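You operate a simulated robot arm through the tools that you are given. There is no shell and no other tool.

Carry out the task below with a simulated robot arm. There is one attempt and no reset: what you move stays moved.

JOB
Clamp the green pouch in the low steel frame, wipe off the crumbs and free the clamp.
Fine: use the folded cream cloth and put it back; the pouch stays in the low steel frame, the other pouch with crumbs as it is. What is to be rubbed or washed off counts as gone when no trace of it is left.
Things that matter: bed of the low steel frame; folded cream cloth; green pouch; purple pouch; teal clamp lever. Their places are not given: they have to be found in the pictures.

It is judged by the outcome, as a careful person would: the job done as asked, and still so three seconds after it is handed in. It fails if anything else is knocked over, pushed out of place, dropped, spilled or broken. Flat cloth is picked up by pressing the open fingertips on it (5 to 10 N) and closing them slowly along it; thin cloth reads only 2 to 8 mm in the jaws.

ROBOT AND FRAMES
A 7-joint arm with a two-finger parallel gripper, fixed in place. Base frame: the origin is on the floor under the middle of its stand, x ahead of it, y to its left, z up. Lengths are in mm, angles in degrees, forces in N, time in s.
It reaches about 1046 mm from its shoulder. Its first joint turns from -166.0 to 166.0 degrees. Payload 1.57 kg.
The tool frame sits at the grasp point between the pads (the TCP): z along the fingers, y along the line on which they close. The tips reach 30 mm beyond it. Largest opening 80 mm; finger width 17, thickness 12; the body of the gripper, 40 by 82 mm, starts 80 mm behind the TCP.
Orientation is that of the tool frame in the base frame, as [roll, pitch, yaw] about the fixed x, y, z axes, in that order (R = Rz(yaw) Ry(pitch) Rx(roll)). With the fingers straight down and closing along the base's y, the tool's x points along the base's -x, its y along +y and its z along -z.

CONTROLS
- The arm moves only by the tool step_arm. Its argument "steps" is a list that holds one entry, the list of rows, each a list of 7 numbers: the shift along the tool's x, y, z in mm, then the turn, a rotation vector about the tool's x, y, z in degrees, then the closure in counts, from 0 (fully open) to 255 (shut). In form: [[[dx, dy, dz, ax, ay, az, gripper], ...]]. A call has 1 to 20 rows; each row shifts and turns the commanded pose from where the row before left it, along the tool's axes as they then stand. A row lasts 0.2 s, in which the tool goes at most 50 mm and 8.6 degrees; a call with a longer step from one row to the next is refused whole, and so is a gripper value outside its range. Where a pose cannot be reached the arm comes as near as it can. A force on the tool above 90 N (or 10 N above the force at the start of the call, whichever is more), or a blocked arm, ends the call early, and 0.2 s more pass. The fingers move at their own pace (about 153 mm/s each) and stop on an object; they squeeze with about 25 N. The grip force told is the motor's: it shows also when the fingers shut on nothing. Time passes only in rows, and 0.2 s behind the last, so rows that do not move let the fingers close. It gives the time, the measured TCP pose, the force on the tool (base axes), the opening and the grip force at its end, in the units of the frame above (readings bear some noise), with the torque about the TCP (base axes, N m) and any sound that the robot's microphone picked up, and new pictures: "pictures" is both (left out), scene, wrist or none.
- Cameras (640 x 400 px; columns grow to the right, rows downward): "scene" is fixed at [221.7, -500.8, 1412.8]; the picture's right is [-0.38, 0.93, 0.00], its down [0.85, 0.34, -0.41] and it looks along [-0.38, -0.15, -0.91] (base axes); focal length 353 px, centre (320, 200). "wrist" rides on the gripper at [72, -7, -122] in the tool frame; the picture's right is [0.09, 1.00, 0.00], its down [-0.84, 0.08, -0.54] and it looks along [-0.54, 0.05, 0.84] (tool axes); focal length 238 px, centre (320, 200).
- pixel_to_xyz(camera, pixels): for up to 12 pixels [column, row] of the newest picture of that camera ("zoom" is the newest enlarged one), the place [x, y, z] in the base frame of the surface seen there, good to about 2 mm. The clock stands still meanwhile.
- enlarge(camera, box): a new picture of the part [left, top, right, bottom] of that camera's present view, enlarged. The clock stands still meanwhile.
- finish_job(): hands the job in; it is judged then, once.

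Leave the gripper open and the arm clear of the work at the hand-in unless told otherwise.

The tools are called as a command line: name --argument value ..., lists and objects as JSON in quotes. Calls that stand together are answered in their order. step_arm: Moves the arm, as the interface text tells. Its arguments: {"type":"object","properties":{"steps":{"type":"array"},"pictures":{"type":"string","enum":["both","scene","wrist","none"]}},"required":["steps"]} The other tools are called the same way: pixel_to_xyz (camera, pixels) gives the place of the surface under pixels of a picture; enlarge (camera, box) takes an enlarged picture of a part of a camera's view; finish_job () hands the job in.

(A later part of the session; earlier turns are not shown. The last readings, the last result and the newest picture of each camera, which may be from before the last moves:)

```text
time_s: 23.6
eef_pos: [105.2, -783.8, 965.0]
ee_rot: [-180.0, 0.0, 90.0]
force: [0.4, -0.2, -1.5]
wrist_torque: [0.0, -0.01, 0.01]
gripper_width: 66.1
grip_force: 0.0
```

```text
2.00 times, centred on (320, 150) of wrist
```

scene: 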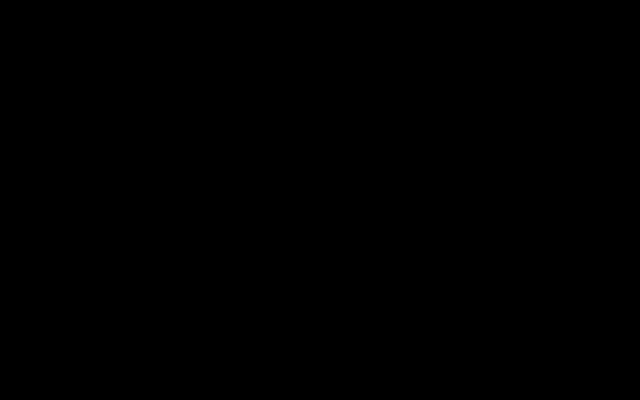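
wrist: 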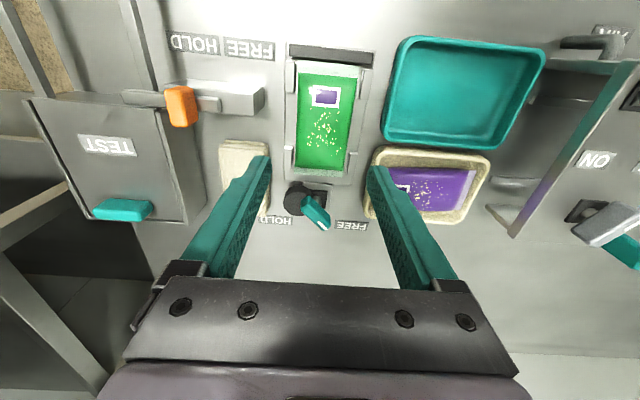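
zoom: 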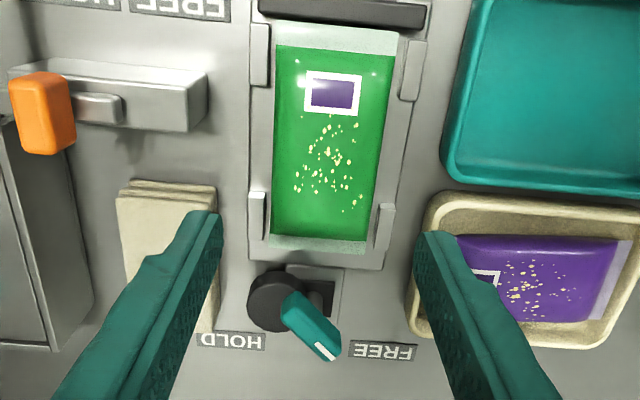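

The pouch sits between all four tabs. The lever with the disc is at (308,202). I enlarge it for measuring.

enlarge --camera "wrist" --box '[270, 160, 370, 240]'

pixel_to_xyz --camera "zoom" --pixels '[[190, 130], [100, 170], [150, 160], [190, 190], [230, 180], [290, 200], [330, 250], [370, 300], [310, 340], [350, 370], [260, 260], [250, 220]]'

```text
5.00 times, centred on (320, 200) of wrist
```

zoom: 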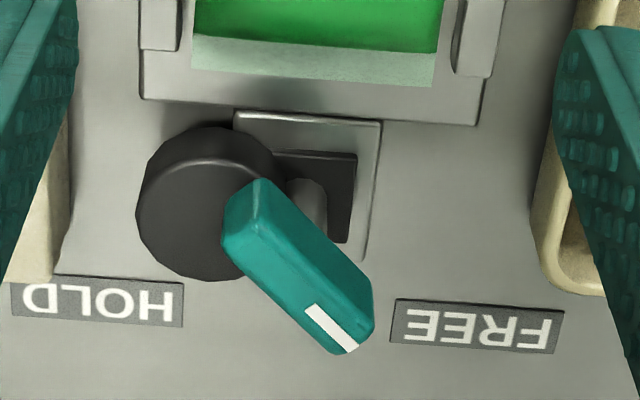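

```text
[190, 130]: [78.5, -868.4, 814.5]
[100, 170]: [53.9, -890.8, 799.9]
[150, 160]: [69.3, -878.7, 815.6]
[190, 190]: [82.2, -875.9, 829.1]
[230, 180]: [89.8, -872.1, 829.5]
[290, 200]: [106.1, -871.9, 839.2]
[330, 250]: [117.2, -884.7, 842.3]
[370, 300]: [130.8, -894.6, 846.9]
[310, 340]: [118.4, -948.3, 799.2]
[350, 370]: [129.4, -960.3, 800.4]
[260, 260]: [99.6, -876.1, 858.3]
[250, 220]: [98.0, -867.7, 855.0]
```

I query points on the handle's top face and the shaft/base plate for the pivot.

pixel_to_xyz --camera "zoom" --pixels '[[235, 210], [262, 185], [228, 240], [280, 260], [320, 300], [345, 345], [365, 325], [300, 230], [370, 290], [330, 345], [245, 255], [310, 265]]'

pixel_to_xyz --camera "zoom" --pixels '[[312, 185], [320, 200], [325, 215], [318, 190], [345, 160], [345, 235], [280, 155], [238, 115], [378, 125], [365, 255], [305, 182], [328, 190]]'

pixel_to_xyz --camera "zoom" --pixels '[[142, 210], [150, 190], [165, 165], [200, 145], [240, 145], [262, 165], [265, 175], [180, 260], [200, 270], [215, 275], [150, 235], [205, 205]]'

```text
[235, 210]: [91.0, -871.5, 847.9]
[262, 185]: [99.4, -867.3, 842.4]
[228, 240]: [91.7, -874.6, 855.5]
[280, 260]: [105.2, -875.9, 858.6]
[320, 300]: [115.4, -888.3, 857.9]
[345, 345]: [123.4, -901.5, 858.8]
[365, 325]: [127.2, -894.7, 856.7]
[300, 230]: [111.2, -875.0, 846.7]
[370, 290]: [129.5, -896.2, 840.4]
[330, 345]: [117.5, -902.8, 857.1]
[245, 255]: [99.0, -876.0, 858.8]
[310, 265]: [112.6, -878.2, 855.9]
```

```text
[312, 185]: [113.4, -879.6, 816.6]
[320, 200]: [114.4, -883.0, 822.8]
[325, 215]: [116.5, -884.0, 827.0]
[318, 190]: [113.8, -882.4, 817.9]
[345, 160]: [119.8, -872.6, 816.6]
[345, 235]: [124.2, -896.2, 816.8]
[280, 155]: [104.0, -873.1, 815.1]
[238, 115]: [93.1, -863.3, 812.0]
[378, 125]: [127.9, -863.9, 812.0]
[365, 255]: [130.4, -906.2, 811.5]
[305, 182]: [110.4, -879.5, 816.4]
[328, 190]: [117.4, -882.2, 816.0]
```

```text
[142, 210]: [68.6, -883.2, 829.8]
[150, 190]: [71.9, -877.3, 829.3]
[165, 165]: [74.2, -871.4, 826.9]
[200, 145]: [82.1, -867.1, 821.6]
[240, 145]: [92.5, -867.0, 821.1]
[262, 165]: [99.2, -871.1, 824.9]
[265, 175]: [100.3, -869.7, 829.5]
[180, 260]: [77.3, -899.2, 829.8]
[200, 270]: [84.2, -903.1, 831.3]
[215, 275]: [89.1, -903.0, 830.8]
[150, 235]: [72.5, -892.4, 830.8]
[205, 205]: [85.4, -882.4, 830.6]
```

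Pivot ≈(110.5,−885); handle centreline runs at ≈−46° (FREE), HOLD is ≈−136°, so a 90° clockwise turn (seen from above). I also measure the pouch's far end, then move over the pivot and turn the gripper so it closes across the handle (yaw ≈134).

pixel_to_xyz --camera "zoom" --pixels '[[200, 62], [210, 68], [310, 78], [425, 80], [435, 82], [300, 50], [195, 40], [440, 55]]'

step_arm --steps '[[[-25.3, 1.3, 0, 0, 0, 0, 45], [-25.3, 1.3, 0, 0, 0, 0, 45], [-25.3, 1.3, 0, 0, 0, 0, 45], [-25.3, 1.3, 0, 0, 0, 0, 45], [0, 0, 0, 0, 0, -7.33, 45], [0, 0, 0, 0, 0, -7.33, 45], [0, 0, 0, 0, 0, -7.33, 45], [0, 0, 0, 0, 0, -7.33, 45], [0, 0, 0, 0, 0, -7.33, 45], [0, 0, 0, 0, 0, -7.33, 45], [0, 0, 20, 0, 0, 0, 45], [0, 0, 20, 0, 0, 0, 45], [0, 0, 15, 0, 0, 0, 45], [0, 0, 0, 0, 0, 0, 45]]]' --pictures "wrist"

enlarge --camera "wrist" --box '[230, 80, 410, 240]'

```text
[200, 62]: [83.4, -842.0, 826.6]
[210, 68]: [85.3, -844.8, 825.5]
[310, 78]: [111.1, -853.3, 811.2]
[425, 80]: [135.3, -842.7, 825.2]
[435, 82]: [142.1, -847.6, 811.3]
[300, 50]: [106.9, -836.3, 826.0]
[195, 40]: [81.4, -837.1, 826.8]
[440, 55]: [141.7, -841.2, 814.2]
```

```text
time_s: 26.6
eef_pos: [115.1, -886.5, 907.9]
ee_rot: [-180.0, 0.0, 134.1]
force: [0.5, -0.5, 0.5]
wrist_torque: [-0.02, 0.0, -0.02]
gripper_width: 66.0
grip_force: 0.1
```

wrist: 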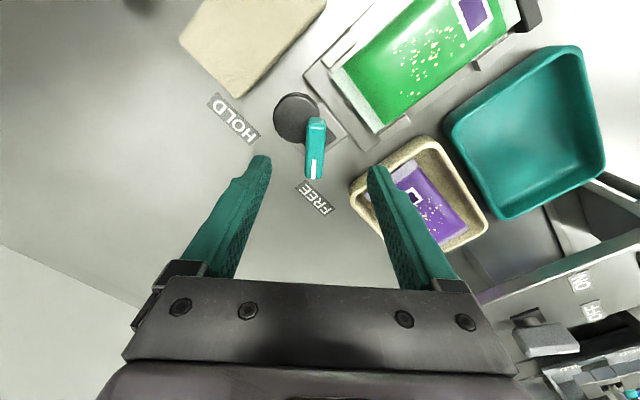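

```text
2.50 times, centred on (320, 160) of wrist
```

zoom: 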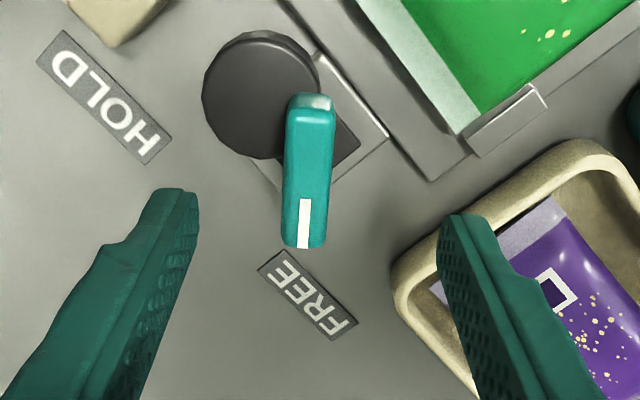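

Handle lies between the fingers. I measure handle edges, ends and finger tips to centre on it.

pixel_to_xyz --camera "zoom" --pixels '[[290, 130], [331, 130], [287, 180], [332, 180], [284, 235], [325, 240], [310, 102], [303, 245], [310, 150], [306, 200], [192, 200], [447, 225]]'

step_arm --steps '[[[0, 0, 0, 0, 0, 0, 45]]]' --pictures "none"

step_arm --steps '[[[0, 0, 0, 0, 0, 0, 45]]]' --pictures "none"

```text
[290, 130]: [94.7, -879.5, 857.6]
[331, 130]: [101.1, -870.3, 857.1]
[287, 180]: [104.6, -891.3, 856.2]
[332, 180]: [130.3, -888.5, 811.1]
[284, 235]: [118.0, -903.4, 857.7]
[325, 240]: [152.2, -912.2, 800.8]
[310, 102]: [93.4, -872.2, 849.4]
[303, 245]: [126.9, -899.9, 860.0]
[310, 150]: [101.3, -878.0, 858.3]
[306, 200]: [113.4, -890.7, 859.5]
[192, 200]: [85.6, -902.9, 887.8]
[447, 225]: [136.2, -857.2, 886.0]
```

```text
time_s: 27.0
eef_pos: [115.0, -885.3, 908.4]
ee_rot: [180.0, 0.0, 133.9]
force: [-0.3, 1.4, 0.0]
wrist_torque: [0.01, -0.01, -0.01]
gripper_width: 65.9
grip_force: 0.1
```

```text
time_s: 27.4
eef_pos: [114.5, -886.3, 908.2]
ee_rot: [180.0, -0.1, 133.8]
force: [-0.7, -0.7, 0.2]
wrist_torque: [0.01, 0.0, 0.0]
gripper_width: 65.9
grip_force: 0.0
```

Handle centre is ≈4.5 mm to the tool's −y and 3.5 mm to +x of the TCP. I correct that and descend to z≈880 for a check.

step_arm --steps '[[[3.5, -4.5, 0, 0, 0, 0, 45], [0, 0, 14, 0, 0, 0, 70], [0, 0, 14, 0, 0, 0, 100], [0, 0, 0, 0, 0, 0, 120], [0, 0, 0, 0, 0, 0, 120]]]' --pictures "wrist"

enlarge --camera "wrist" --box '[230, 80, 410, 240]'

```text
time_s: 28.6
eef_pos: [107.4, -886.0, 879.3]
ee_rot: [-180.0, 0.0, 134.0]
force: [0.8, 0.1, -0.2]
wrist_torque: [0.01, 0.01, 0.0]
gripper_width: 42.3
grip_force: 0.0
```

wrist: 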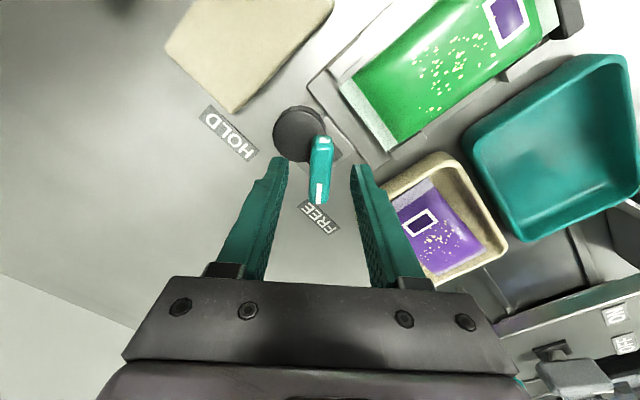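

```text
2.50 times, centred on (320, 160) of wrist
```

zoom: 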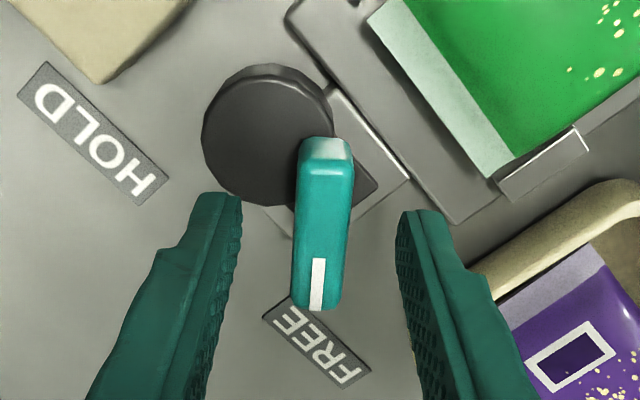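

The handle is now well centred between the fingers. I descend 8 mm (tips ≈841, above the disc at 830) and close slowly.

step_arm --steps '[[[0, 0, 4, 0, 0, 0, 120], [0, 0, 4, 0, 0, 0, 120], [0, 0, 0, 0, 0, 0, 120]]]' --pictures "wrist"

enlarge --camera "wrist" --box '[230, 80, 410, 240]'

pixel_to_xyz --camera "zoom" --pixels '[[320, 200], [325, 160], [236, 205], [402, 220], [300, 200], [348, 200]]'

```text
time_s: 29.4
eef_pos: [108.1, -887.6, 870.3]
ee_rot: [-180.0, 0.1, 133.8]
force: [-0.1, 0.1, 0.1]
wrist_torque: [0.02, 0.0, 0.02]
gripper_width: 42.3
grip_force: 0.1
```

wrist: 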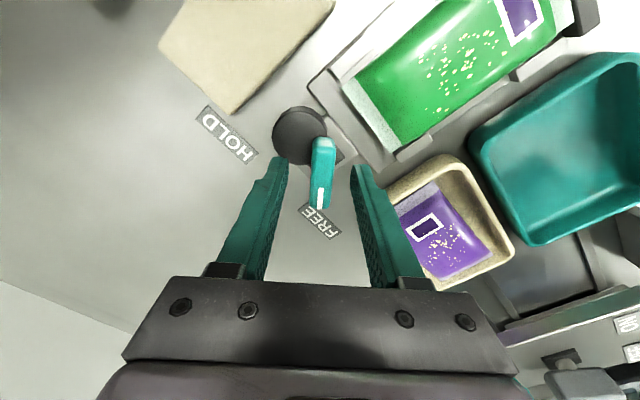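

```text
2.50 times, centred on (320, 160) of wrist
```

zoom: 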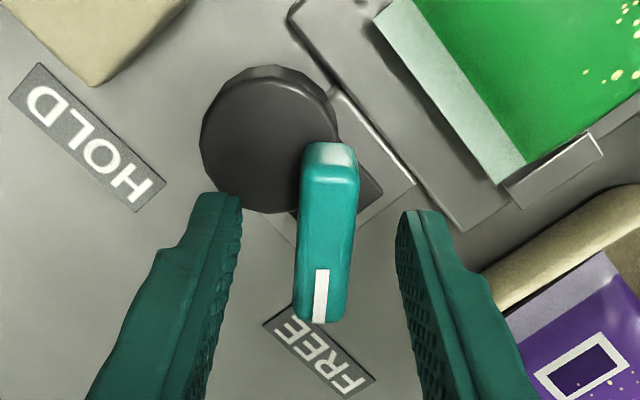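

```text
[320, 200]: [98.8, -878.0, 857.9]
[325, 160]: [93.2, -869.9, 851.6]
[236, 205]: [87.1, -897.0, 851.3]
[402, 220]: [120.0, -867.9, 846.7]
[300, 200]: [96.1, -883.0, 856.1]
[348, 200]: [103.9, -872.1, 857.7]
```

Aligned within ~1 mm. I close gradually onto the handle.

step_arm --steps '[[[0, 1, 0, 0, 0, 0, 150], [0, 0, 0, 0, 0, 0, 175], [0, 0, 0, 0, 0, 0, 190], [0, 0, 0, 0, 0, 0, 200], [0, 0, 0, 0, 0, 0, 210], [0, 0, 0, 0, 0, 0, 220], [0, 0, 0, 0, 0, 0, 220]]]' --pictures "wrist"

```text
time_s: 31.0
eef_pos: [108.8, -886.7, 870.6]
ee_rot: [-180.0, 0.0, 133.9]
force: [1.3, 1.6, 0.7]
wrist_torque: [-0.01, -0.06, -0.03]
gripper_width: 15.2
grip_force: 30.4
```

wrist: 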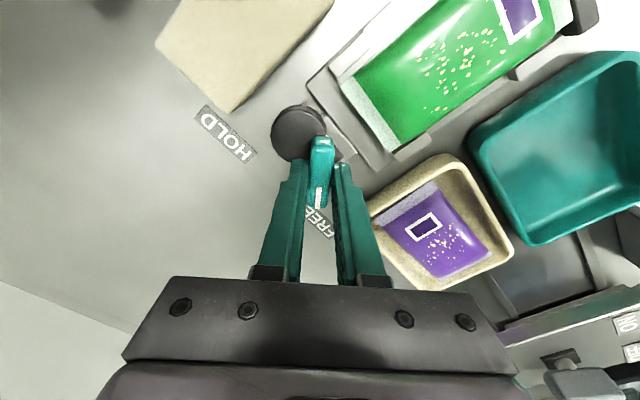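

Handle gripped at 15.2 mm with small side forces. I start turning clockwise (tool z +), 10° first, watching the forces.

step_arm --steps '[[[0, 0, 0, 0, 0, 5, 220], [0, 0, 0, 0, 0, 5, 220], [0, 0, 0, 0, 0, 0, 220]]]' --pictures "wrist"

```text
time_s: 31.8
eef_pos: [109.1, -885.2, 869.9]
ee_rot: [-179.9, 0.0, 123.9]
force: [0.8, -12.9, -10.2]
wrist_torque: [-1.02, -0.41, 0.0]
gripper_width: 14.5
grip_force: 30.9
```

wrist: 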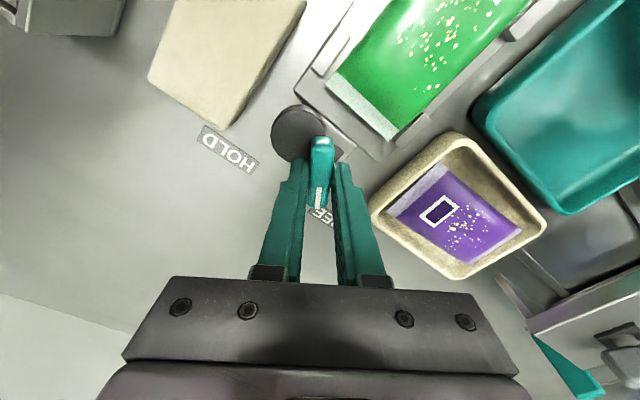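

There's a side force of −13 N in y and −10 N in z. I look closely at whether the handle has turned with the gripper.

enlarge --camera "wrist" --box '[230, 80, 410, 240]'

pixel_to_xyz --camera "zoom" --pixels '[[200, 100], [140, 130], [170, 165], [215, 210], [250, 130], [110, 125], [330, 160], [310, 190], [318, 250], [225, 75], [165, 80], [300, 110]]'

```text
2.50 times, centred on (320, 160) of wrist
```

zoom: 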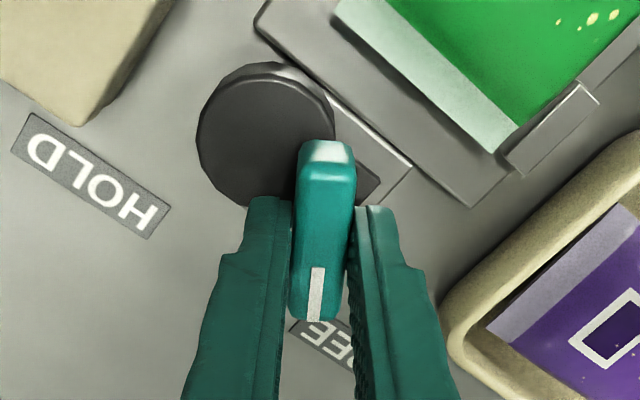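

```text
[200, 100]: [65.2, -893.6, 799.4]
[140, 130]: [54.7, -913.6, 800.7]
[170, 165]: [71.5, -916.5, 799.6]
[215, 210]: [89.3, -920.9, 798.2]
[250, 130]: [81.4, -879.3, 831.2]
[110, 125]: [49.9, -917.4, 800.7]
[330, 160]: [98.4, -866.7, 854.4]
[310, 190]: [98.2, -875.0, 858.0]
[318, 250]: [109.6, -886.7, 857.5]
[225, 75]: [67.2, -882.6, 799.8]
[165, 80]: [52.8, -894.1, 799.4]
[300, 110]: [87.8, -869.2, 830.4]
```

The handle follows the gripper. I continue another 10° while correcting 1 mm toward −y and 0.5 mm down to relieve the forces.

step_arm --steps '[[[-0.8, -0.6, 0.5, 0, 0, 0, 220], [0, 0, 0, 0, 0, 5, 220], [0, 0, 0, 0, 0, 5, 220], [0, 0, 0, 0, 0, 0, 220]]]' --pictures "none"

```text
time_s: 32.8
eef_pos: [109.5, -886.6, 870.4]
ee_rot: [-180.0, -0.1, 113.9]
force: [6.0, -9.7, -2.9]
wrist_torque: [0.25, 0.12, 0.01]
gripper_width: 14.8
grip_force: 30.6
```

Forces eased. I continue 15° with a small correction (−0.8 mm y, +0.4 mm x).

step_arm --steps '[[[-0.9, 0, 0.2, 0, 0, 5, 220], [0, 0, 0, 0, 0, 5, 220], [0, 0, 0, 0, 0, 5, 220], [0, 0, 0, 0, 0, 0, 220]]]' --pictures "wrist"

```text
time_s: 33.8
eef_pos: [109.8, -886.3, 869.6]
ee_rot: [180.0, -0.1, 98.7]
force: [9.0, 14.2, 3.8]
wrist_torque: [0.91, -0.15, 0.01]
gripper_width: 14.6
grip_force: 30.8
```

wrist: 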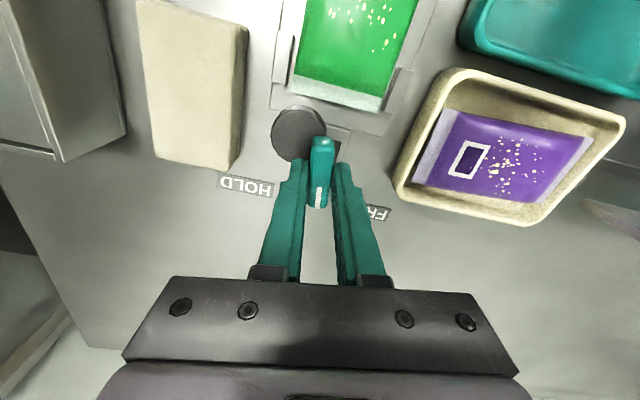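

The handle and disc turn together. I relieve the side force (+0.7 x, +1 y) and turn 15° more.

step_arm --steps '[[[0.9, 0.8, 0, 0, 0, 0, 220], [0, 0, 0, 0, 0, 5, 220], [0, 0, 0, 0, 0, 5, 220], [0, 0, 0, 0, 0, 5, 220], [0, 0, 0, 0, 0, 0, 220]]]' --pictures "wrist"

```text
time_s: 35.0
eef_pos: [110.6, -887.1, 869.5]
ee_rot: [180.0, 0.0, 83.9]
force: [7.4, 7.9, -4.7]
wrist_torque: [-0.63, -0.04, 0.02]
gripper_width: 15.0
grip_force: 31.0
```

wrist: 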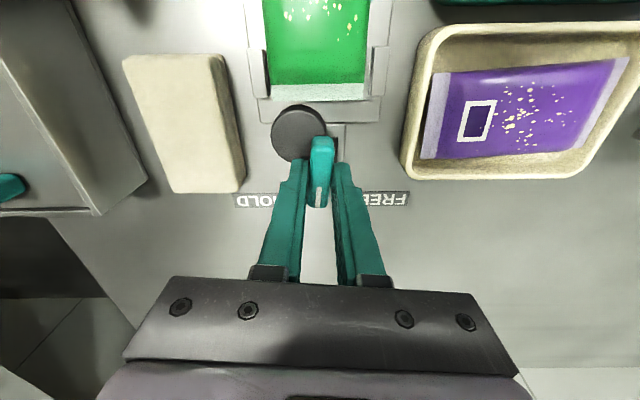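

Now 50° turned. Same relief and 15° more.

step_arm --steps '[[[0.5, 0.5, 0.2, 0, 0, 0, 220], [0, 0, 0, 0, 0, 5, 220], [0, 0, 0, 0, 0, 5, 220], [0, 0, 0, 0, 0, 5, 220], [0, 0, 0, 0, 0, 0, 220]]]' --pictures "wrist"

```text
time_s: 36.2
eef_pos: [109.9, -887.7, 870.5]
ee_rot: [-180.0, 0.2, 68.9]
force: [1.3, 1.4, 1.9]
wrist_torque: [0.21, -0.19, -0.02]
gripper_width: 15.2
grip_force: 30.8
```

wrist: 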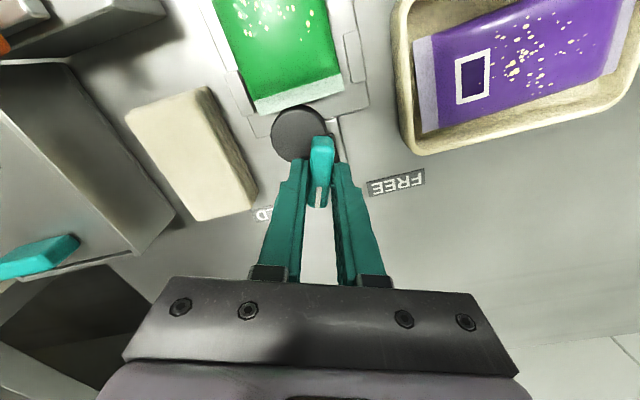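

65° turned, disc is nearing the pouch end, forces small. Another 15°, watching.

step_arm --steps '[[[0, 0, 0, 0, 0, 5, 220], [0, 0, 0, 0, 0, 5, 220], [0, 0, 0, 0, 0, 5, 220], [0, 0, 0, 0, 0, 0, 220]]]' --pictures "wrist"

enlarge --camera "wrist" --box '[200, 20, 400, 220]'

```text
time_s: 37.2
eef_pos: [110.5, -886.7, 870.5]
ee_rot: [-179.9, 0.1, 53.8]
force: [0.3, -8.8, 4.9]
wrist_torque: [-0.21, -0.04, 0.0]
gripper_width: 14.9
grip_force: 31.2
```

wrist: 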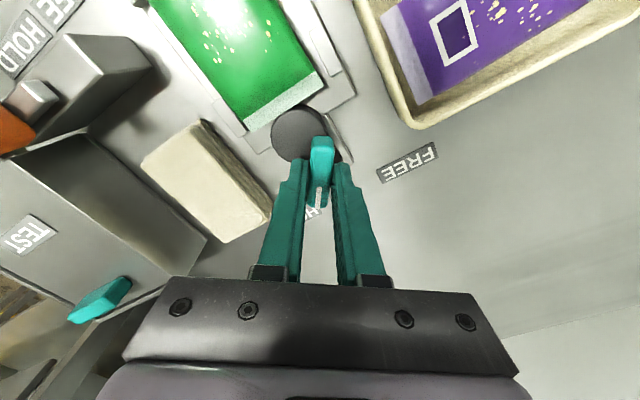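

```text
2.00 times, centred on (300, 120) of wrist
```

zoom: 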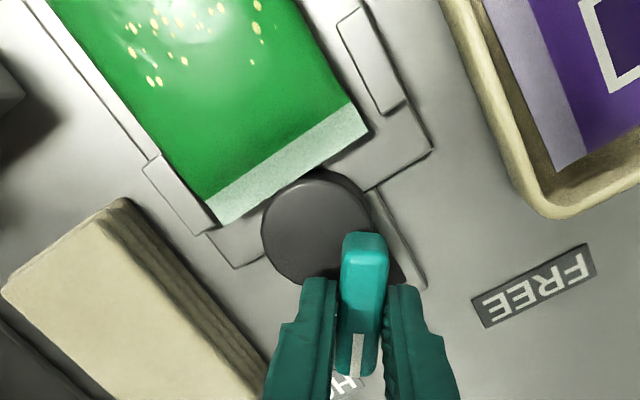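

The disc reaches the pouch end. I relieve 0.6 mm toward −y and turn the last 10°.

step_arm --steps '[[[-0.5, 0.35, 0, 0, 0, 5, 220], [0, 0, 0, 0, 0, 5, 220], [0, 0, 0, 0, 0, 0, 220]]]' --pictures "wrist"

enlarge --camera "wrist" --box '[200, 20, 400, 220]'

```text
time_s: 38.0
eef_pos: [109.5, -885.9, 869.3]
ee_rot: [180.0, 0.1, 44.0]
force: [4.0, -5.1, 7.3]
wrist_torque: [-0.23, 0.08, 0.68]
gripper_width: 15.3
grip_force: 31.0
```

wrist: 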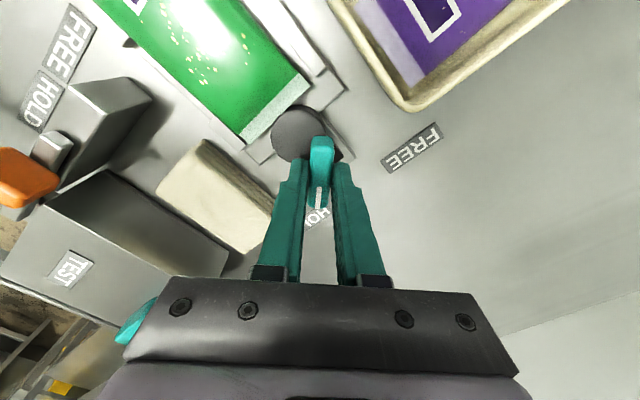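

```text
2.00 times, centred on (300, 120) of wrist
```

zoom: 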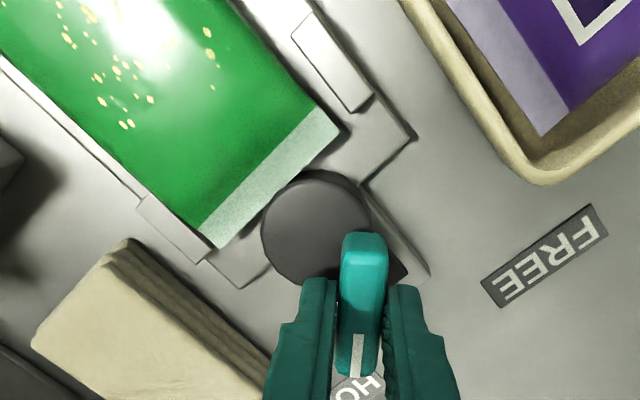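

Torque about z now 0.68 N·m: the disc presses on the pouch or the stop. I try 3° more to make sure it is fully at HOLD.

step_arm --steps '[[[0, 0, 0, 0, 0, 3, 220], [0, 0, 0, 0, 0, 0, 220]]]' --pictures "wrist"

enlarge --camera "wrist" --box '[200, 20, 400, 220]'

```text
time_s: 38.6
eef_pos: [110.0, -885.5, 870.6]
ee_rot: [179.9, 0.1, 40.9]
force: [7.4, -4.4, 8.5]
wrist_torque: [0.08, 0.14, 0.68]
gripper_width: 16.0
grip_force: 31.3
```

wrist: 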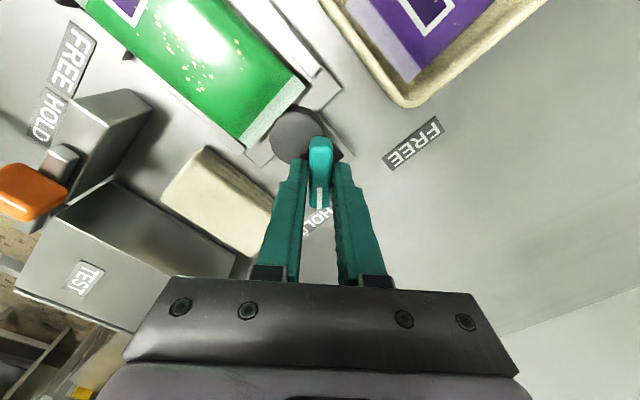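

```text
2.00 times, centred on (300, 120) of wrist
```

zoom: 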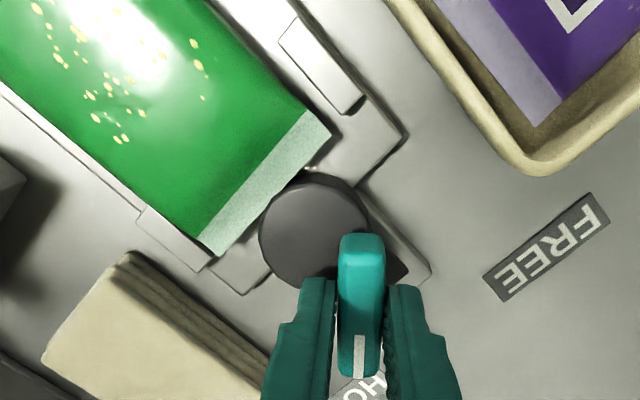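

Torque stays the same and the opening grew to 16 mm, so the handle is against its HOLD stop. I turn back the 3°, then open the fingers and rise.

step_arm --steps '[[[0, 0, 0, 0, 0, -3, 220], [0, 0, 0, 0, 0, 0, 200], [0, 0, 0, 0, 0, 0, 180], [0, 0, 0, 0, 0, 0, 150], [0, 0, 0, 0, 0, 0, 130], [0, 0, -10, 0, 0, 0, 130], [0, 0, -25, 0, 0, 0, 120], [0, 0, -35, 0, 0, 0, 100], [0, 0, 0, 0, 0, 0, 80]]]' --pictures "wrist"

enlarge --camera "wrist" --box '[200, 0, 400, 200]'

```text
time_s: 40.6
eef_pos: [108.6, -884.4, 942.6]
ee_rot: [-179.9, -0.1, 44.0]
force: [-0.1, -1.2, 0.8]
wrist_torque: [-0.01, -0.04, -0.01]
gripper_width: 55.0
grip_force: 0.1
```

wrist: 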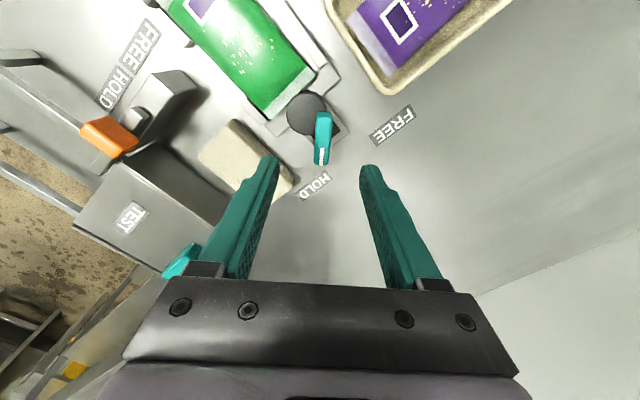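

```text
2.00 times, centred on (300, 100) of wrist
```

zoom: 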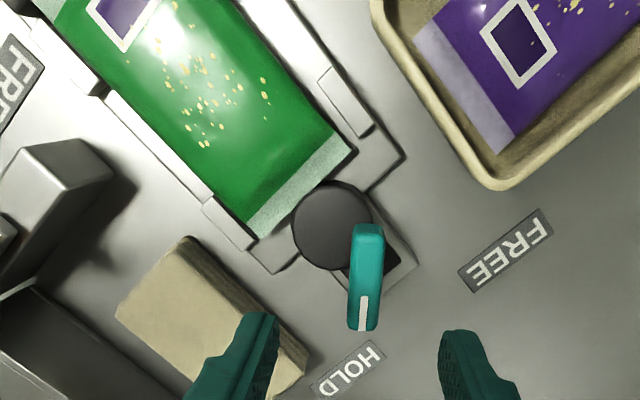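

The lever stays at HOLD with the disc against the pouch. I go back above the bed at yaw 90 to inspect the clamped pouch and see the cloth.

step_arm --steps '[[[23.2, -24, -7, 0, 0, 0, 0], [23.2, -24, -7, 0, 0, 0, 0], [23.2, -24, -7, 0, 0, 0, 0], [0, 0, 0, 0, 0, -7.67, 0], [0, 0, 0, 0, 0, -7.67, 0], [0, 0, 0, 0, 0, -7.67, 0], [0, 0, 0, 0, 0, -7.67, 0], [0, 0, 0, 0, 0, -7.67, 0], [0, 0, 0, 0, 0, -7.67, 0], [0, 0, 0, 0, 0, 0, 0]]]' --pictures "wrist"

enlarge --camera "wrist" --box '[200, 30, 400, 250]'

```text
time_s: 42.8
eef_pos: [110.2, -787.7, 960.7]
ee_rot: [-179.9, 0.0, 90.2]
force: [0.0, 0.7, -0.2]
wrist_torque: [-0.01, -0.02, -0.04]
gripper_width: 80.0
grip_force: 0.0
```

wrist: 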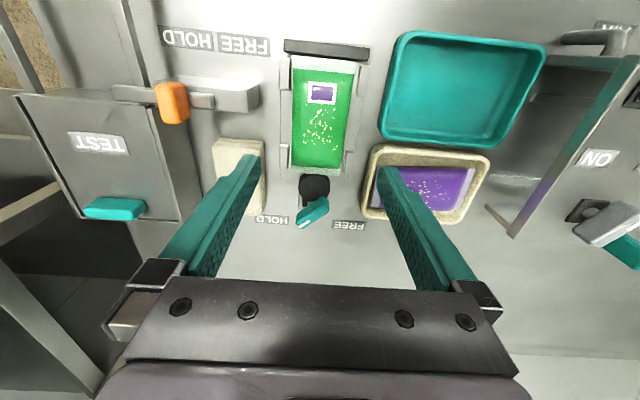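

```text
1.82 times, centred on (300, 140) of wrist
```

zoom: 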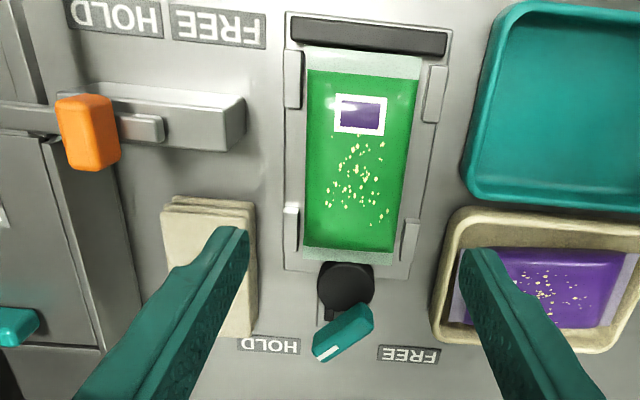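

The pouch sits between bar and disc. I measure the crumb area on the pouch, the bar contact, and the cloth.

pixel_to_xyz --camera "zoom" --pixels '[[328, 142], [360, 138], [385, 145], [327, 205], [372, 225], [388, 212], [350, 180], [355, 160], [310, 130], [412, 130], [360, 60], [350, 258]]'

pixel_to_xyz --camera "zoom" --pixels '[[165, 205], [250, 205], [165, 255], [180, 225], [220, 220], [252, 300], [235, 335], [250, 335], [254, 260], [210, 198], [205, 245], [345, 262]]'

```text
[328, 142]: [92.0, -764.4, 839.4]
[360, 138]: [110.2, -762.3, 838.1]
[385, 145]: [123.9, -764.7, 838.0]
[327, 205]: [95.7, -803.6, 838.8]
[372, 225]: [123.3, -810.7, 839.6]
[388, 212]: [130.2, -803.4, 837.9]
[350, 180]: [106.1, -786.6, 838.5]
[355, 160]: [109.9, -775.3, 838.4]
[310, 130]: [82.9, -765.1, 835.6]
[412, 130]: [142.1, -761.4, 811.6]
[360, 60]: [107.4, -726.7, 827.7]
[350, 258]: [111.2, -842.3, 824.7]
```

```text
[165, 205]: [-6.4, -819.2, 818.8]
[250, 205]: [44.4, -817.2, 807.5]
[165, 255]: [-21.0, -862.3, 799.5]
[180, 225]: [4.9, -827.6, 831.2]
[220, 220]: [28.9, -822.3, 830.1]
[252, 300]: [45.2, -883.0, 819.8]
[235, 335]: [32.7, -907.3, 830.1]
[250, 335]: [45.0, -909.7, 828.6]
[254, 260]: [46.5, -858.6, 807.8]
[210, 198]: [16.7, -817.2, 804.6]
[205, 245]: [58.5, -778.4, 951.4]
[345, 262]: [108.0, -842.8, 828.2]
```

Crumbs span x 90–131, y −812…−760 at z≈839. The cloth spans x −8…46, y −910…−818, top 830. I check the TEST box's near side for finger clearance, then move above the cloth.

pixel_to_xyz --camera "zoom" --pixels '[[100, 240], [110, 280], [90, 200], [120, 330], [40, 150], [30, 320], [230, 140], [200, 150], [90, 120], [150, 230]]'

step_arm --steps '[[[-26, -30.3, 0, 0, 0, 0, 51], [-26, -30.3, 0, 0, 0, 0, 51], [-26, -30.3, 0, 0, 0, 0, 51], [0, 0, 20, 0, 0, 0, 51], [0, 0, 20, 0, 0, 0, 51], [0, 0, 15, 0, 0, 0, 51], [0, 0, 0, 0, 0, 0, 51]]]' --pictures "wrist"

enlarge --camera "wrist" --box '[220, 60, 420, 240]'

```text
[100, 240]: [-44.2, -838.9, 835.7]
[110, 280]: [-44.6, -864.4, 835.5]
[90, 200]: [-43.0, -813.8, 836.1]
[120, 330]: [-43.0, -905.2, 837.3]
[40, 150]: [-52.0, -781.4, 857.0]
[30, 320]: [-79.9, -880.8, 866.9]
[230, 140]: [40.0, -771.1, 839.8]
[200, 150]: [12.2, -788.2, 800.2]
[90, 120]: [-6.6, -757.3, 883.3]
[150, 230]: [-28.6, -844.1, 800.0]
```

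```text
time_s: 44.4
eef_pos: [18.6, -864.2, 903.1]
ee_rot: [-180.0, 0.1, 90.0]
force: [-0.2, -0.3, -0.2]
wrist_torque: [-0.02, 0.0, 0.0]
gripper_width: 64.1
grip_force: 0.0
```

wrist: 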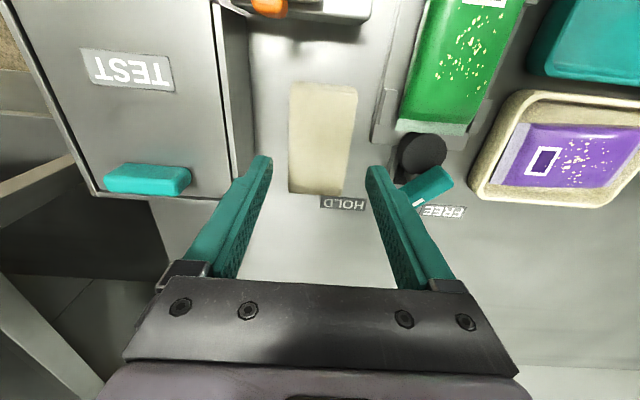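

```text
2.22 times, centred on (320, 150) of wrist
```

zoom: 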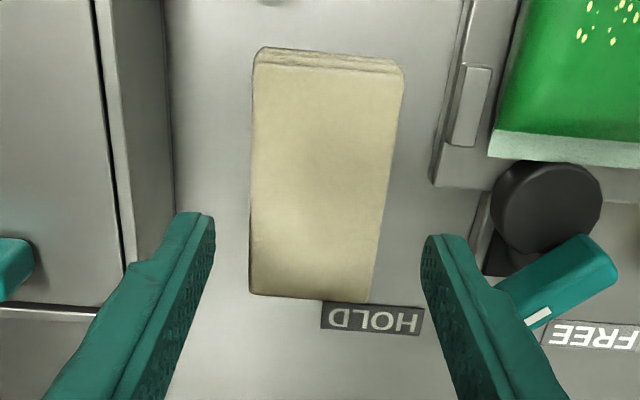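

The TEST box wall is at x≈−44, so there is room. I measure the cloth edges and finger tips at this pose.

pixel_to_xyz --camera "zoom" --pixels '[[256, 180], [386, 180], [252, 280], [374, 280], [262, 80], [396, 80], [310, 295], [330, 60], [208, 225], [428, 245], [320, 180], [330, 52]]'

```text
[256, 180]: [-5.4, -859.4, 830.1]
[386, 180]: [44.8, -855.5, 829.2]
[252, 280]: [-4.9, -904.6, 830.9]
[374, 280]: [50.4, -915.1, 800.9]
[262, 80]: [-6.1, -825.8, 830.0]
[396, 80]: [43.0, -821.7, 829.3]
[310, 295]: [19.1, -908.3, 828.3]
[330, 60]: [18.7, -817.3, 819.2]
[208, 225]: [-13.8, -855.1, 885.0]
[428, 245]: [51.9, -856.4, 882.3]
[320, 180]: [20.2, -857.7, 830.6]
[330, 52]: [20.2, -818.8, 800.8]
```

Cloth is centred at (19.3,−863.5), fingers at ≈19 with clearance. I descend 40 mm, check, then the rest.

step_arm --steps '[[[0, 0, 15, 0, 0, 0, 51], [0, 0, 15, 0, 0, 0, 51], [0, 0, 10, 0, 0, 0, 51], [0, 0, 0, 0, 0, 0, 51]]]' --pictures "wrist"

enlarge --camera "wrist" --box '[220, 60, 420, 240]'

pixel_to_xyz --camera "zoom" --pixels '[[208, 225], [428, 245], [437, 243], [445, 240], [395, 200], [455, 210]]'

```text
time_s: 45.4
eef_pos: [19.2, -862.7, 865.4]
ee_rot: [180.0, 0.0, 90.0]
force: [0.3, -0.3, 0.1]
wrist_torque: [0.0, 0.01, -0.04]
gripper_width: 64.1
grip_force: 0.0
```

wrist: 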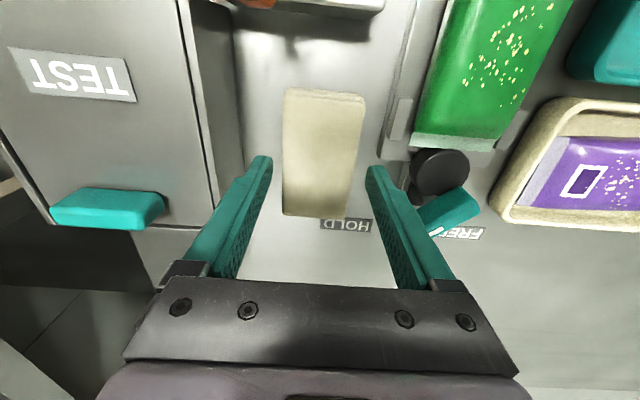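

```text
2.22 times, centred on (320, 150) of wrist
```

zoom: 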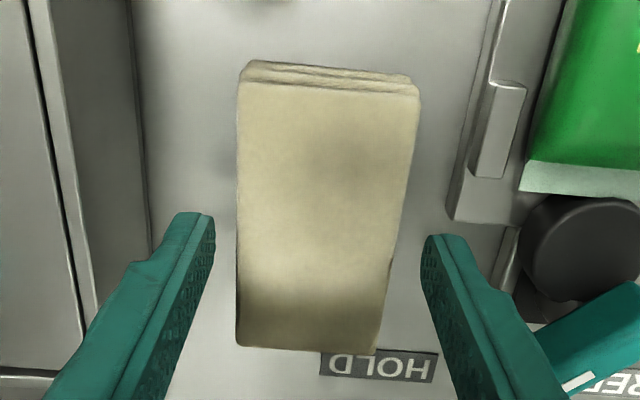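

```text
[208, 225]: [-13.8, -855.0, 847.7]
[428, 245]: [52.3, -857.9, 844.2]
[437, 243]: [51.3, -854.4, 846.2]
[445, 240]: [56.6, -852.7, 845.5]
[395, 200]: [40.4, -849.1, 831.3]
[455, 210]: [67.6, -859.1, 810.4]
```

Clear of the bed edge (x≈67). I shift 3 mm further from it (−y) and descend 24 mm, then close slowly on the cloth's sides.

step_arm --steps '[[[-3, 0, 8, 0, 0, 0, 51], [0, 0, 8, 0, 0, 0, 51], [0, 0, 5, 0, 0, 0, 51], [0, 0, 3, 0, 0, 0, 51], [0, 0, 0, 0, 0, 0, 60], [0, 0, 0, 0, 0, 0, 70], [0, 0, 0, 0, 0, 0, 80], [0, 0, 0, 0, 0, 0, 90], [0, 0, 0, 0, 0, 0, 100], [0, 0, 0, 0, 0, 0, 100]]]' --pictures "wrist"

```text
time_s: 47.6
eef_pos: [19.1, -867.0, 841.0]
ee_rot: [180.0, 0.0, 90.1]
force: [0.3, 0.1, 0.5]
wrist_torque: [0.03, -0.01, -0.01]
gripper_width: 53.1
grip_force: 25.5
```

wrist: 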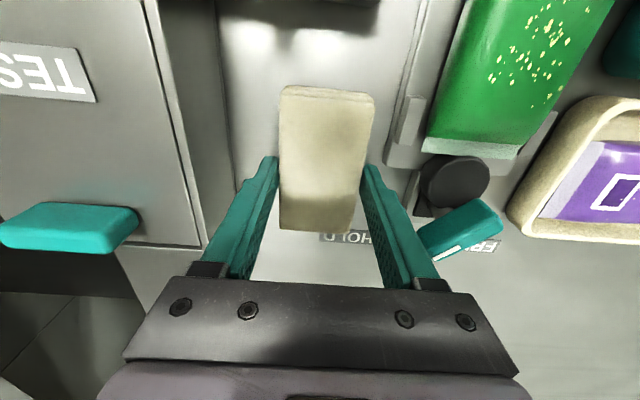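

Cloth gripped at 53.1 mm with 25 N. I lift it 75 mm and verify.

step_arm --steps '[[[0, 0, -5, 0, 0, 0, 105], [0, 0, -10, 0, 0, 0, 105], [0, 0, -20, 0, 0, 0, 105], [0, 0, -20, 0, 0, 0, 105], [0, 0, -20, 0, 0, 0, 105], [0, 0, 0, 0, 0, 0, 105]]]' --pictures "wrist"

step_arm --steps '[[[0, 0, 0, 0, 0, 0, 105]]]' --pictures "none"

```text
time_s: 49.0
eef_pos: [19.1, -867.4, 916.4]
ee_rot: [180.0, 0.0, 90.0]
force: [0.2, -0.9, -0.9]
wrist_torque: [0.02, -0.01, 0.0]
gripper_width: 52.9
grip_force: 25.1
```

wrist: 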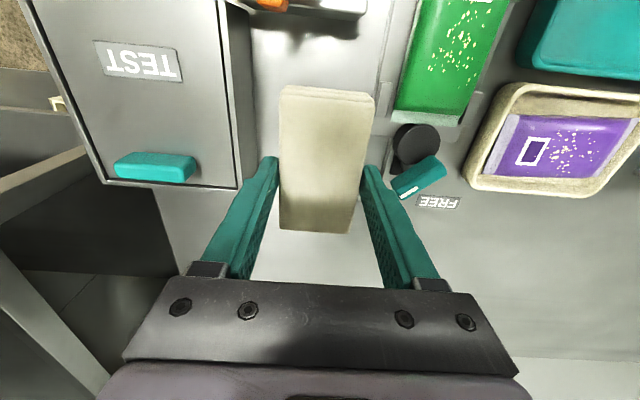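

```text
time_s: 49.4
eef_pos: [19.7, -867.1, 917.1]
ee_rot: [-180.0, 0.0, 90.1]
force: [0.5, 0.1, -0.5]
wrist_torque: [-0.01, 0.0, -0.03]
gripper_width: 53.1
grip_force: 25.0
```

The cloth is held firmly; its underside is ≈42 mm below the TCP. I carry it over the crumbs (110.5,−789) and lower to just above the pouch.

step_arm --steps '[[[0, 0, -5, 0, 0, 0, 105], [19.5, 22.8, 0, 0, 0, 0, 105], [19.5, 22.8, 0, 0, 0, 0, 105], [19.5, 22.8, 0, 0, 0, 0, 105], [19.5, 22.8, 0, 0, 0, 0, 105], [0, 0, 0, 0, 0, 0, 105], [0, 0, 15, 0, 0, 0, 105], [0, 0, 13, 0, 0, 0, 105], [0, 0, 0, 0, 0, 0, 105]]]' --pictures "wrist"

```text
time_s: 51.4
eef_pos: [109.9, -790.3, 896.1]
ee_rot: [-180.0, 0.1, 89.9]
force: [-1.1, 0.2, -0.3]
wrist_torque: [0.03, 0.04, 0.03]
gripper_width: 52.8
grip_force: 25.7
```

wrist: 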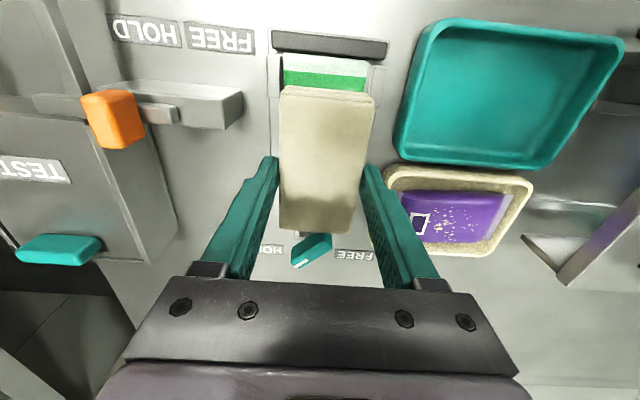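

The cloth is over the pouch. I lower slowly until contact.

step_arm --steps '[[[0, 0, 6, 0, 0, 0, 105], [0, 0, 5, 0, 0, 0, 105], [0, 0, 0, 0, 0, 0, 105]]]' --pictures "none"

step_arm --steps '[[[0, 0, 1.5, 0, 0, 0, 105], [0, 0, 0, 0, 0, 0, 105]]]' --pictures "none"

step_arm --steps '[[[0, 0, 1, 0, 0, 0, 105], [0, 0, 0, 0, 0, 0, 105]]]' --pictures "none"

```text
time_s: 52.2
eef_pos: [109.5, -789.6, 885.6]
ee_rot: [-180.0, 0.0, 90.0]
force: [0.1, 0.6, -0.4]
wrist_torque: [-0.01, -0.02, 0.04]
gripper_width: 52.9
grip_force: 24.8
```

```text
time_s: 52.8
eef_pos: [110.3, -790.5, 883.7]
ee_rot: [-179.9, 0.0, 90.0]
force: [-0.1, 1.0, -0.3]
wrist_torque: [0.01, -0.02, 0.0]
gripper_width: 53.0
grip_force: 24.8
```

```text
time_s: 53.4
eef_pos: [111.1, -789.2, 882.4]
ee_rot: [180.0, 0.1, 90.0]
force: [-0.4, -0.1, 0.1]
wrist_torque: [-0.03, 0.03, 0.02]
gripper_width: 52.9
grip_force: 24.9
```

No contact yet at z≈882.4; I continue in 0.7–1 mm steps.

step_arm --steps '[[[0, 0, 1, 0, 0, 0, 105], [0, 0, 0, 0, 0, 0, 105]]]' --pictures "none"

step_arm --steps '[[[0, 0, 0.7, 0, 0, 0, 105], [0, 0, 0, 0, 0, 0, 105]]]' --pictures "none"

```text
time_s: 54.0
eef_pos: [110.4, -790.3, 882.0]
ee_rot: [-180.0, 0.0, 90.0]
force: [0.1, 1.8, 2.9]
wrist_torque: [0.07, 0.0, -0.04]
gripper_width: 53.1
grip_force: 24.6
```

```text
time_s: 54.6
eef_pos: [111.4, -790.6, 880.6]
ee_rot: [-180.0, 0.2, 90.0]
force: [0.6, 1.3, 15.5]
wrist_torque: [0.2, -0.01, 0.02]
gripper_width: 52.9
grip_force: 25.1
```

Contact at 15 N; I ease 0.3 mm to ≈10 N and make strokes of ±15 mm along y (tool x).

step_arm --steps '[[[0, 0, -0.3, 0, 0, 0, 105], [5, 0, 0, 0, 0, 0, 105], [5, 0, 0, 0, 0, 0, 105], [5, 0, 0, 0, 0, 0, 105], [-5, 0, 0, 0, 0, 0, 105], [-5, 0, 0, 0, 0, 0, 105], [-5, 0, 0, 0, 0, 0, 105], [-5, 0, 0, 0, 0, 0, 105], [-5, 0, 0, 0, 0, 0, 105], [-5, 0, 0, 0, 0, 0, 105], [5, 0, 0, 0, 0, 0, 105], [5, 0, 0, 0, 0, 0, 105], [5, 0, 0, 0, 0, 0, 105], [0, 0, 0, 0, 0, 0, 105]]]' --pictures "wrist"

```text
time_s: 57.6
eef_pos: [111.3, -789.1, 879.5]
ee_rot: [-180.0, 0.1, 90.1]
force: [-1.9, -10.2, 23.5]
wrist_torque: [-0.38, 0.04, -0.03]
gripper_width: 52.9
grip_force: 25.1
```

wrist: 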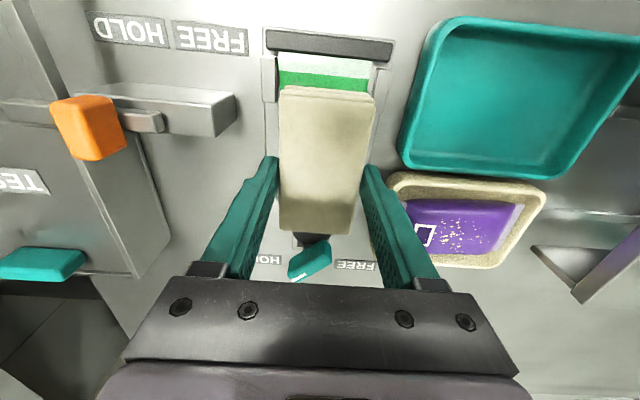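

Force rose to 23 N, so I ease 0.7 mm and add strokes along x (±7 mm) plus another y pass.

step_arm --steps '[[[0, 0, -0.7, 0, 0, 0, 105], [0, 3.5, 0, 0, 0, 0, 105], [0, 3.5, 0, 0, 0, 0, 105], [0, -3.5, 0, 0, 0, 0, 105], [0, -3.5, 0, 0, 0, 0, 105], [0, -3.5, 0, 0, 0, 0, 105], [0, -3.5, 0, 0, 0, 0, 105], [0, 3.5, 0, 0, 0, 0, 105], [0, 3.5, 0, 0, 0, 0, 105], [0, 0, 0, 0, 0, 0, 105]]]' --pictures "none"

step_arm --steps '[[[5, 0, 0, 0, 0, 0, 105], [5, 0, 0, 0, 0, 0, 105], [5, 0, 0, 0, 0, 0, 105], [-5, 0, 0, 0, 0, 0, 105], [-5, 0, 0, 0, 0, 0, 105], [-5, 0, 0, 0, 0, 0, 105], [-5, 0, 0, 0, 0, 0, 105], [-5, 0, 0, 0, 0, 0, 105], [-5, 0, 0, 0, 0, 0, 105], [5, 0, 0, 0, 0, 0, 105], [5, 0, 0, 0, 0, 0, 105], [5, 0, 0, 0, 0, 0, 105], [0, 0, 0, 0, 0, 0, 105]]]' --pictures "none"

```text
time_s: 59.8
eef_pos: [110.0, -790.0, 879.7]
ee_rot: [180.0, 0.0, 89.9]
force: [-2.4, -0.3, 3.0]
wrist_torque: [-0.01, 0.09, -0.03]
gripper_width: 52.8
grip_force: 25.0
```

```text
time_s: 62.6
eef_pos: [109.2, -789.7, 880.7]
ee_rot: [179.9, 0.0, 90.0]
force: [0.3, 0.4, -1.2]
wrist_torque: [-0.02, -0.01, 0.0]
gripper_width: 53.0
grip_force: 25.1
```

Contact got lost toward the end, so pressure varied. I raise the cloth 50 mm and move it aside toward its home so the wrist camera can see the pouch.

step_arm --steps '[[[0, 0, -20, 0, 0, 0, 105], [0, 0, -30, 0, 0, 0, 105], [-20, -26.7, 0, 0, 0, 0, 105], [-20, -26.7, 0, 0, 0, 0, 105], [-20, -26.7, 0, 0, 0, 0, 105], [0, 0, 0, 0, 0, 0, 105]]]' --pictures "both"

enlarge --camera "wrist" --box '[360, 0, 520, 140]'

```text
time_s: 64.0
eef_pos: [27.1, -849.6, 930.5]
ee_rot: [180.0, 0.0, 90.0]
force: [0.7, 0.0, 0.0]
wrist_torque: [-0.02, 0.04, 0.0]
gripper_width: 52.9
grip_force: 25.4
```

scene: 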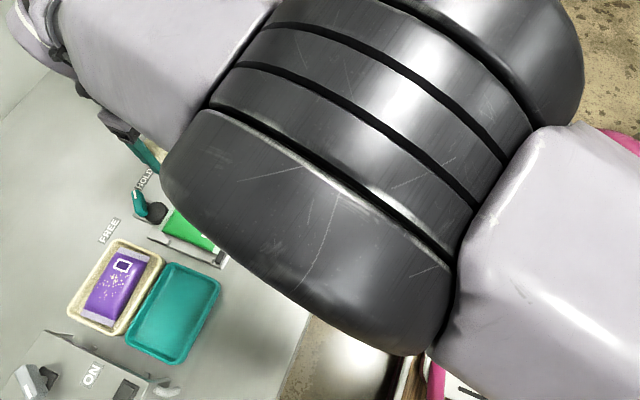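
wrist: 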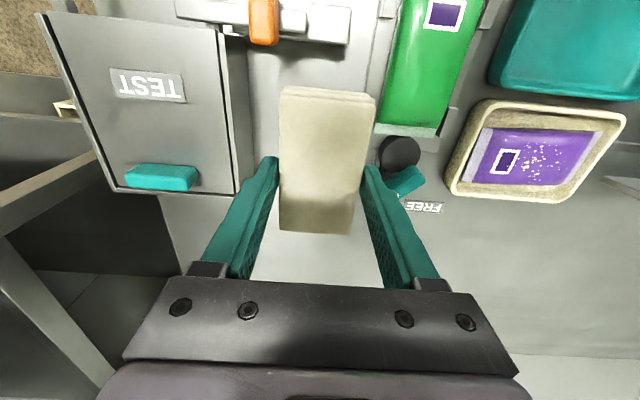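

```text
2.86 times, centred on (440, 70) of wrist
```

zoom: 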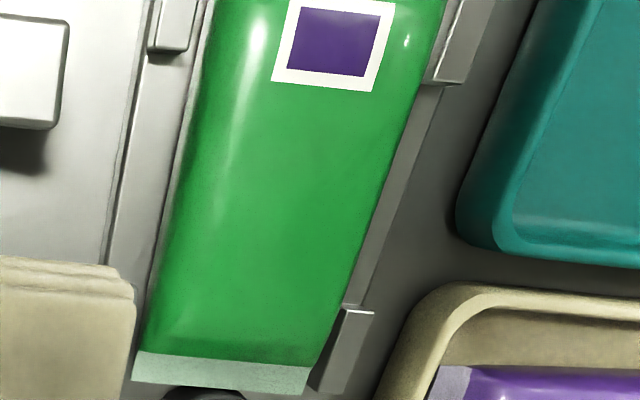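

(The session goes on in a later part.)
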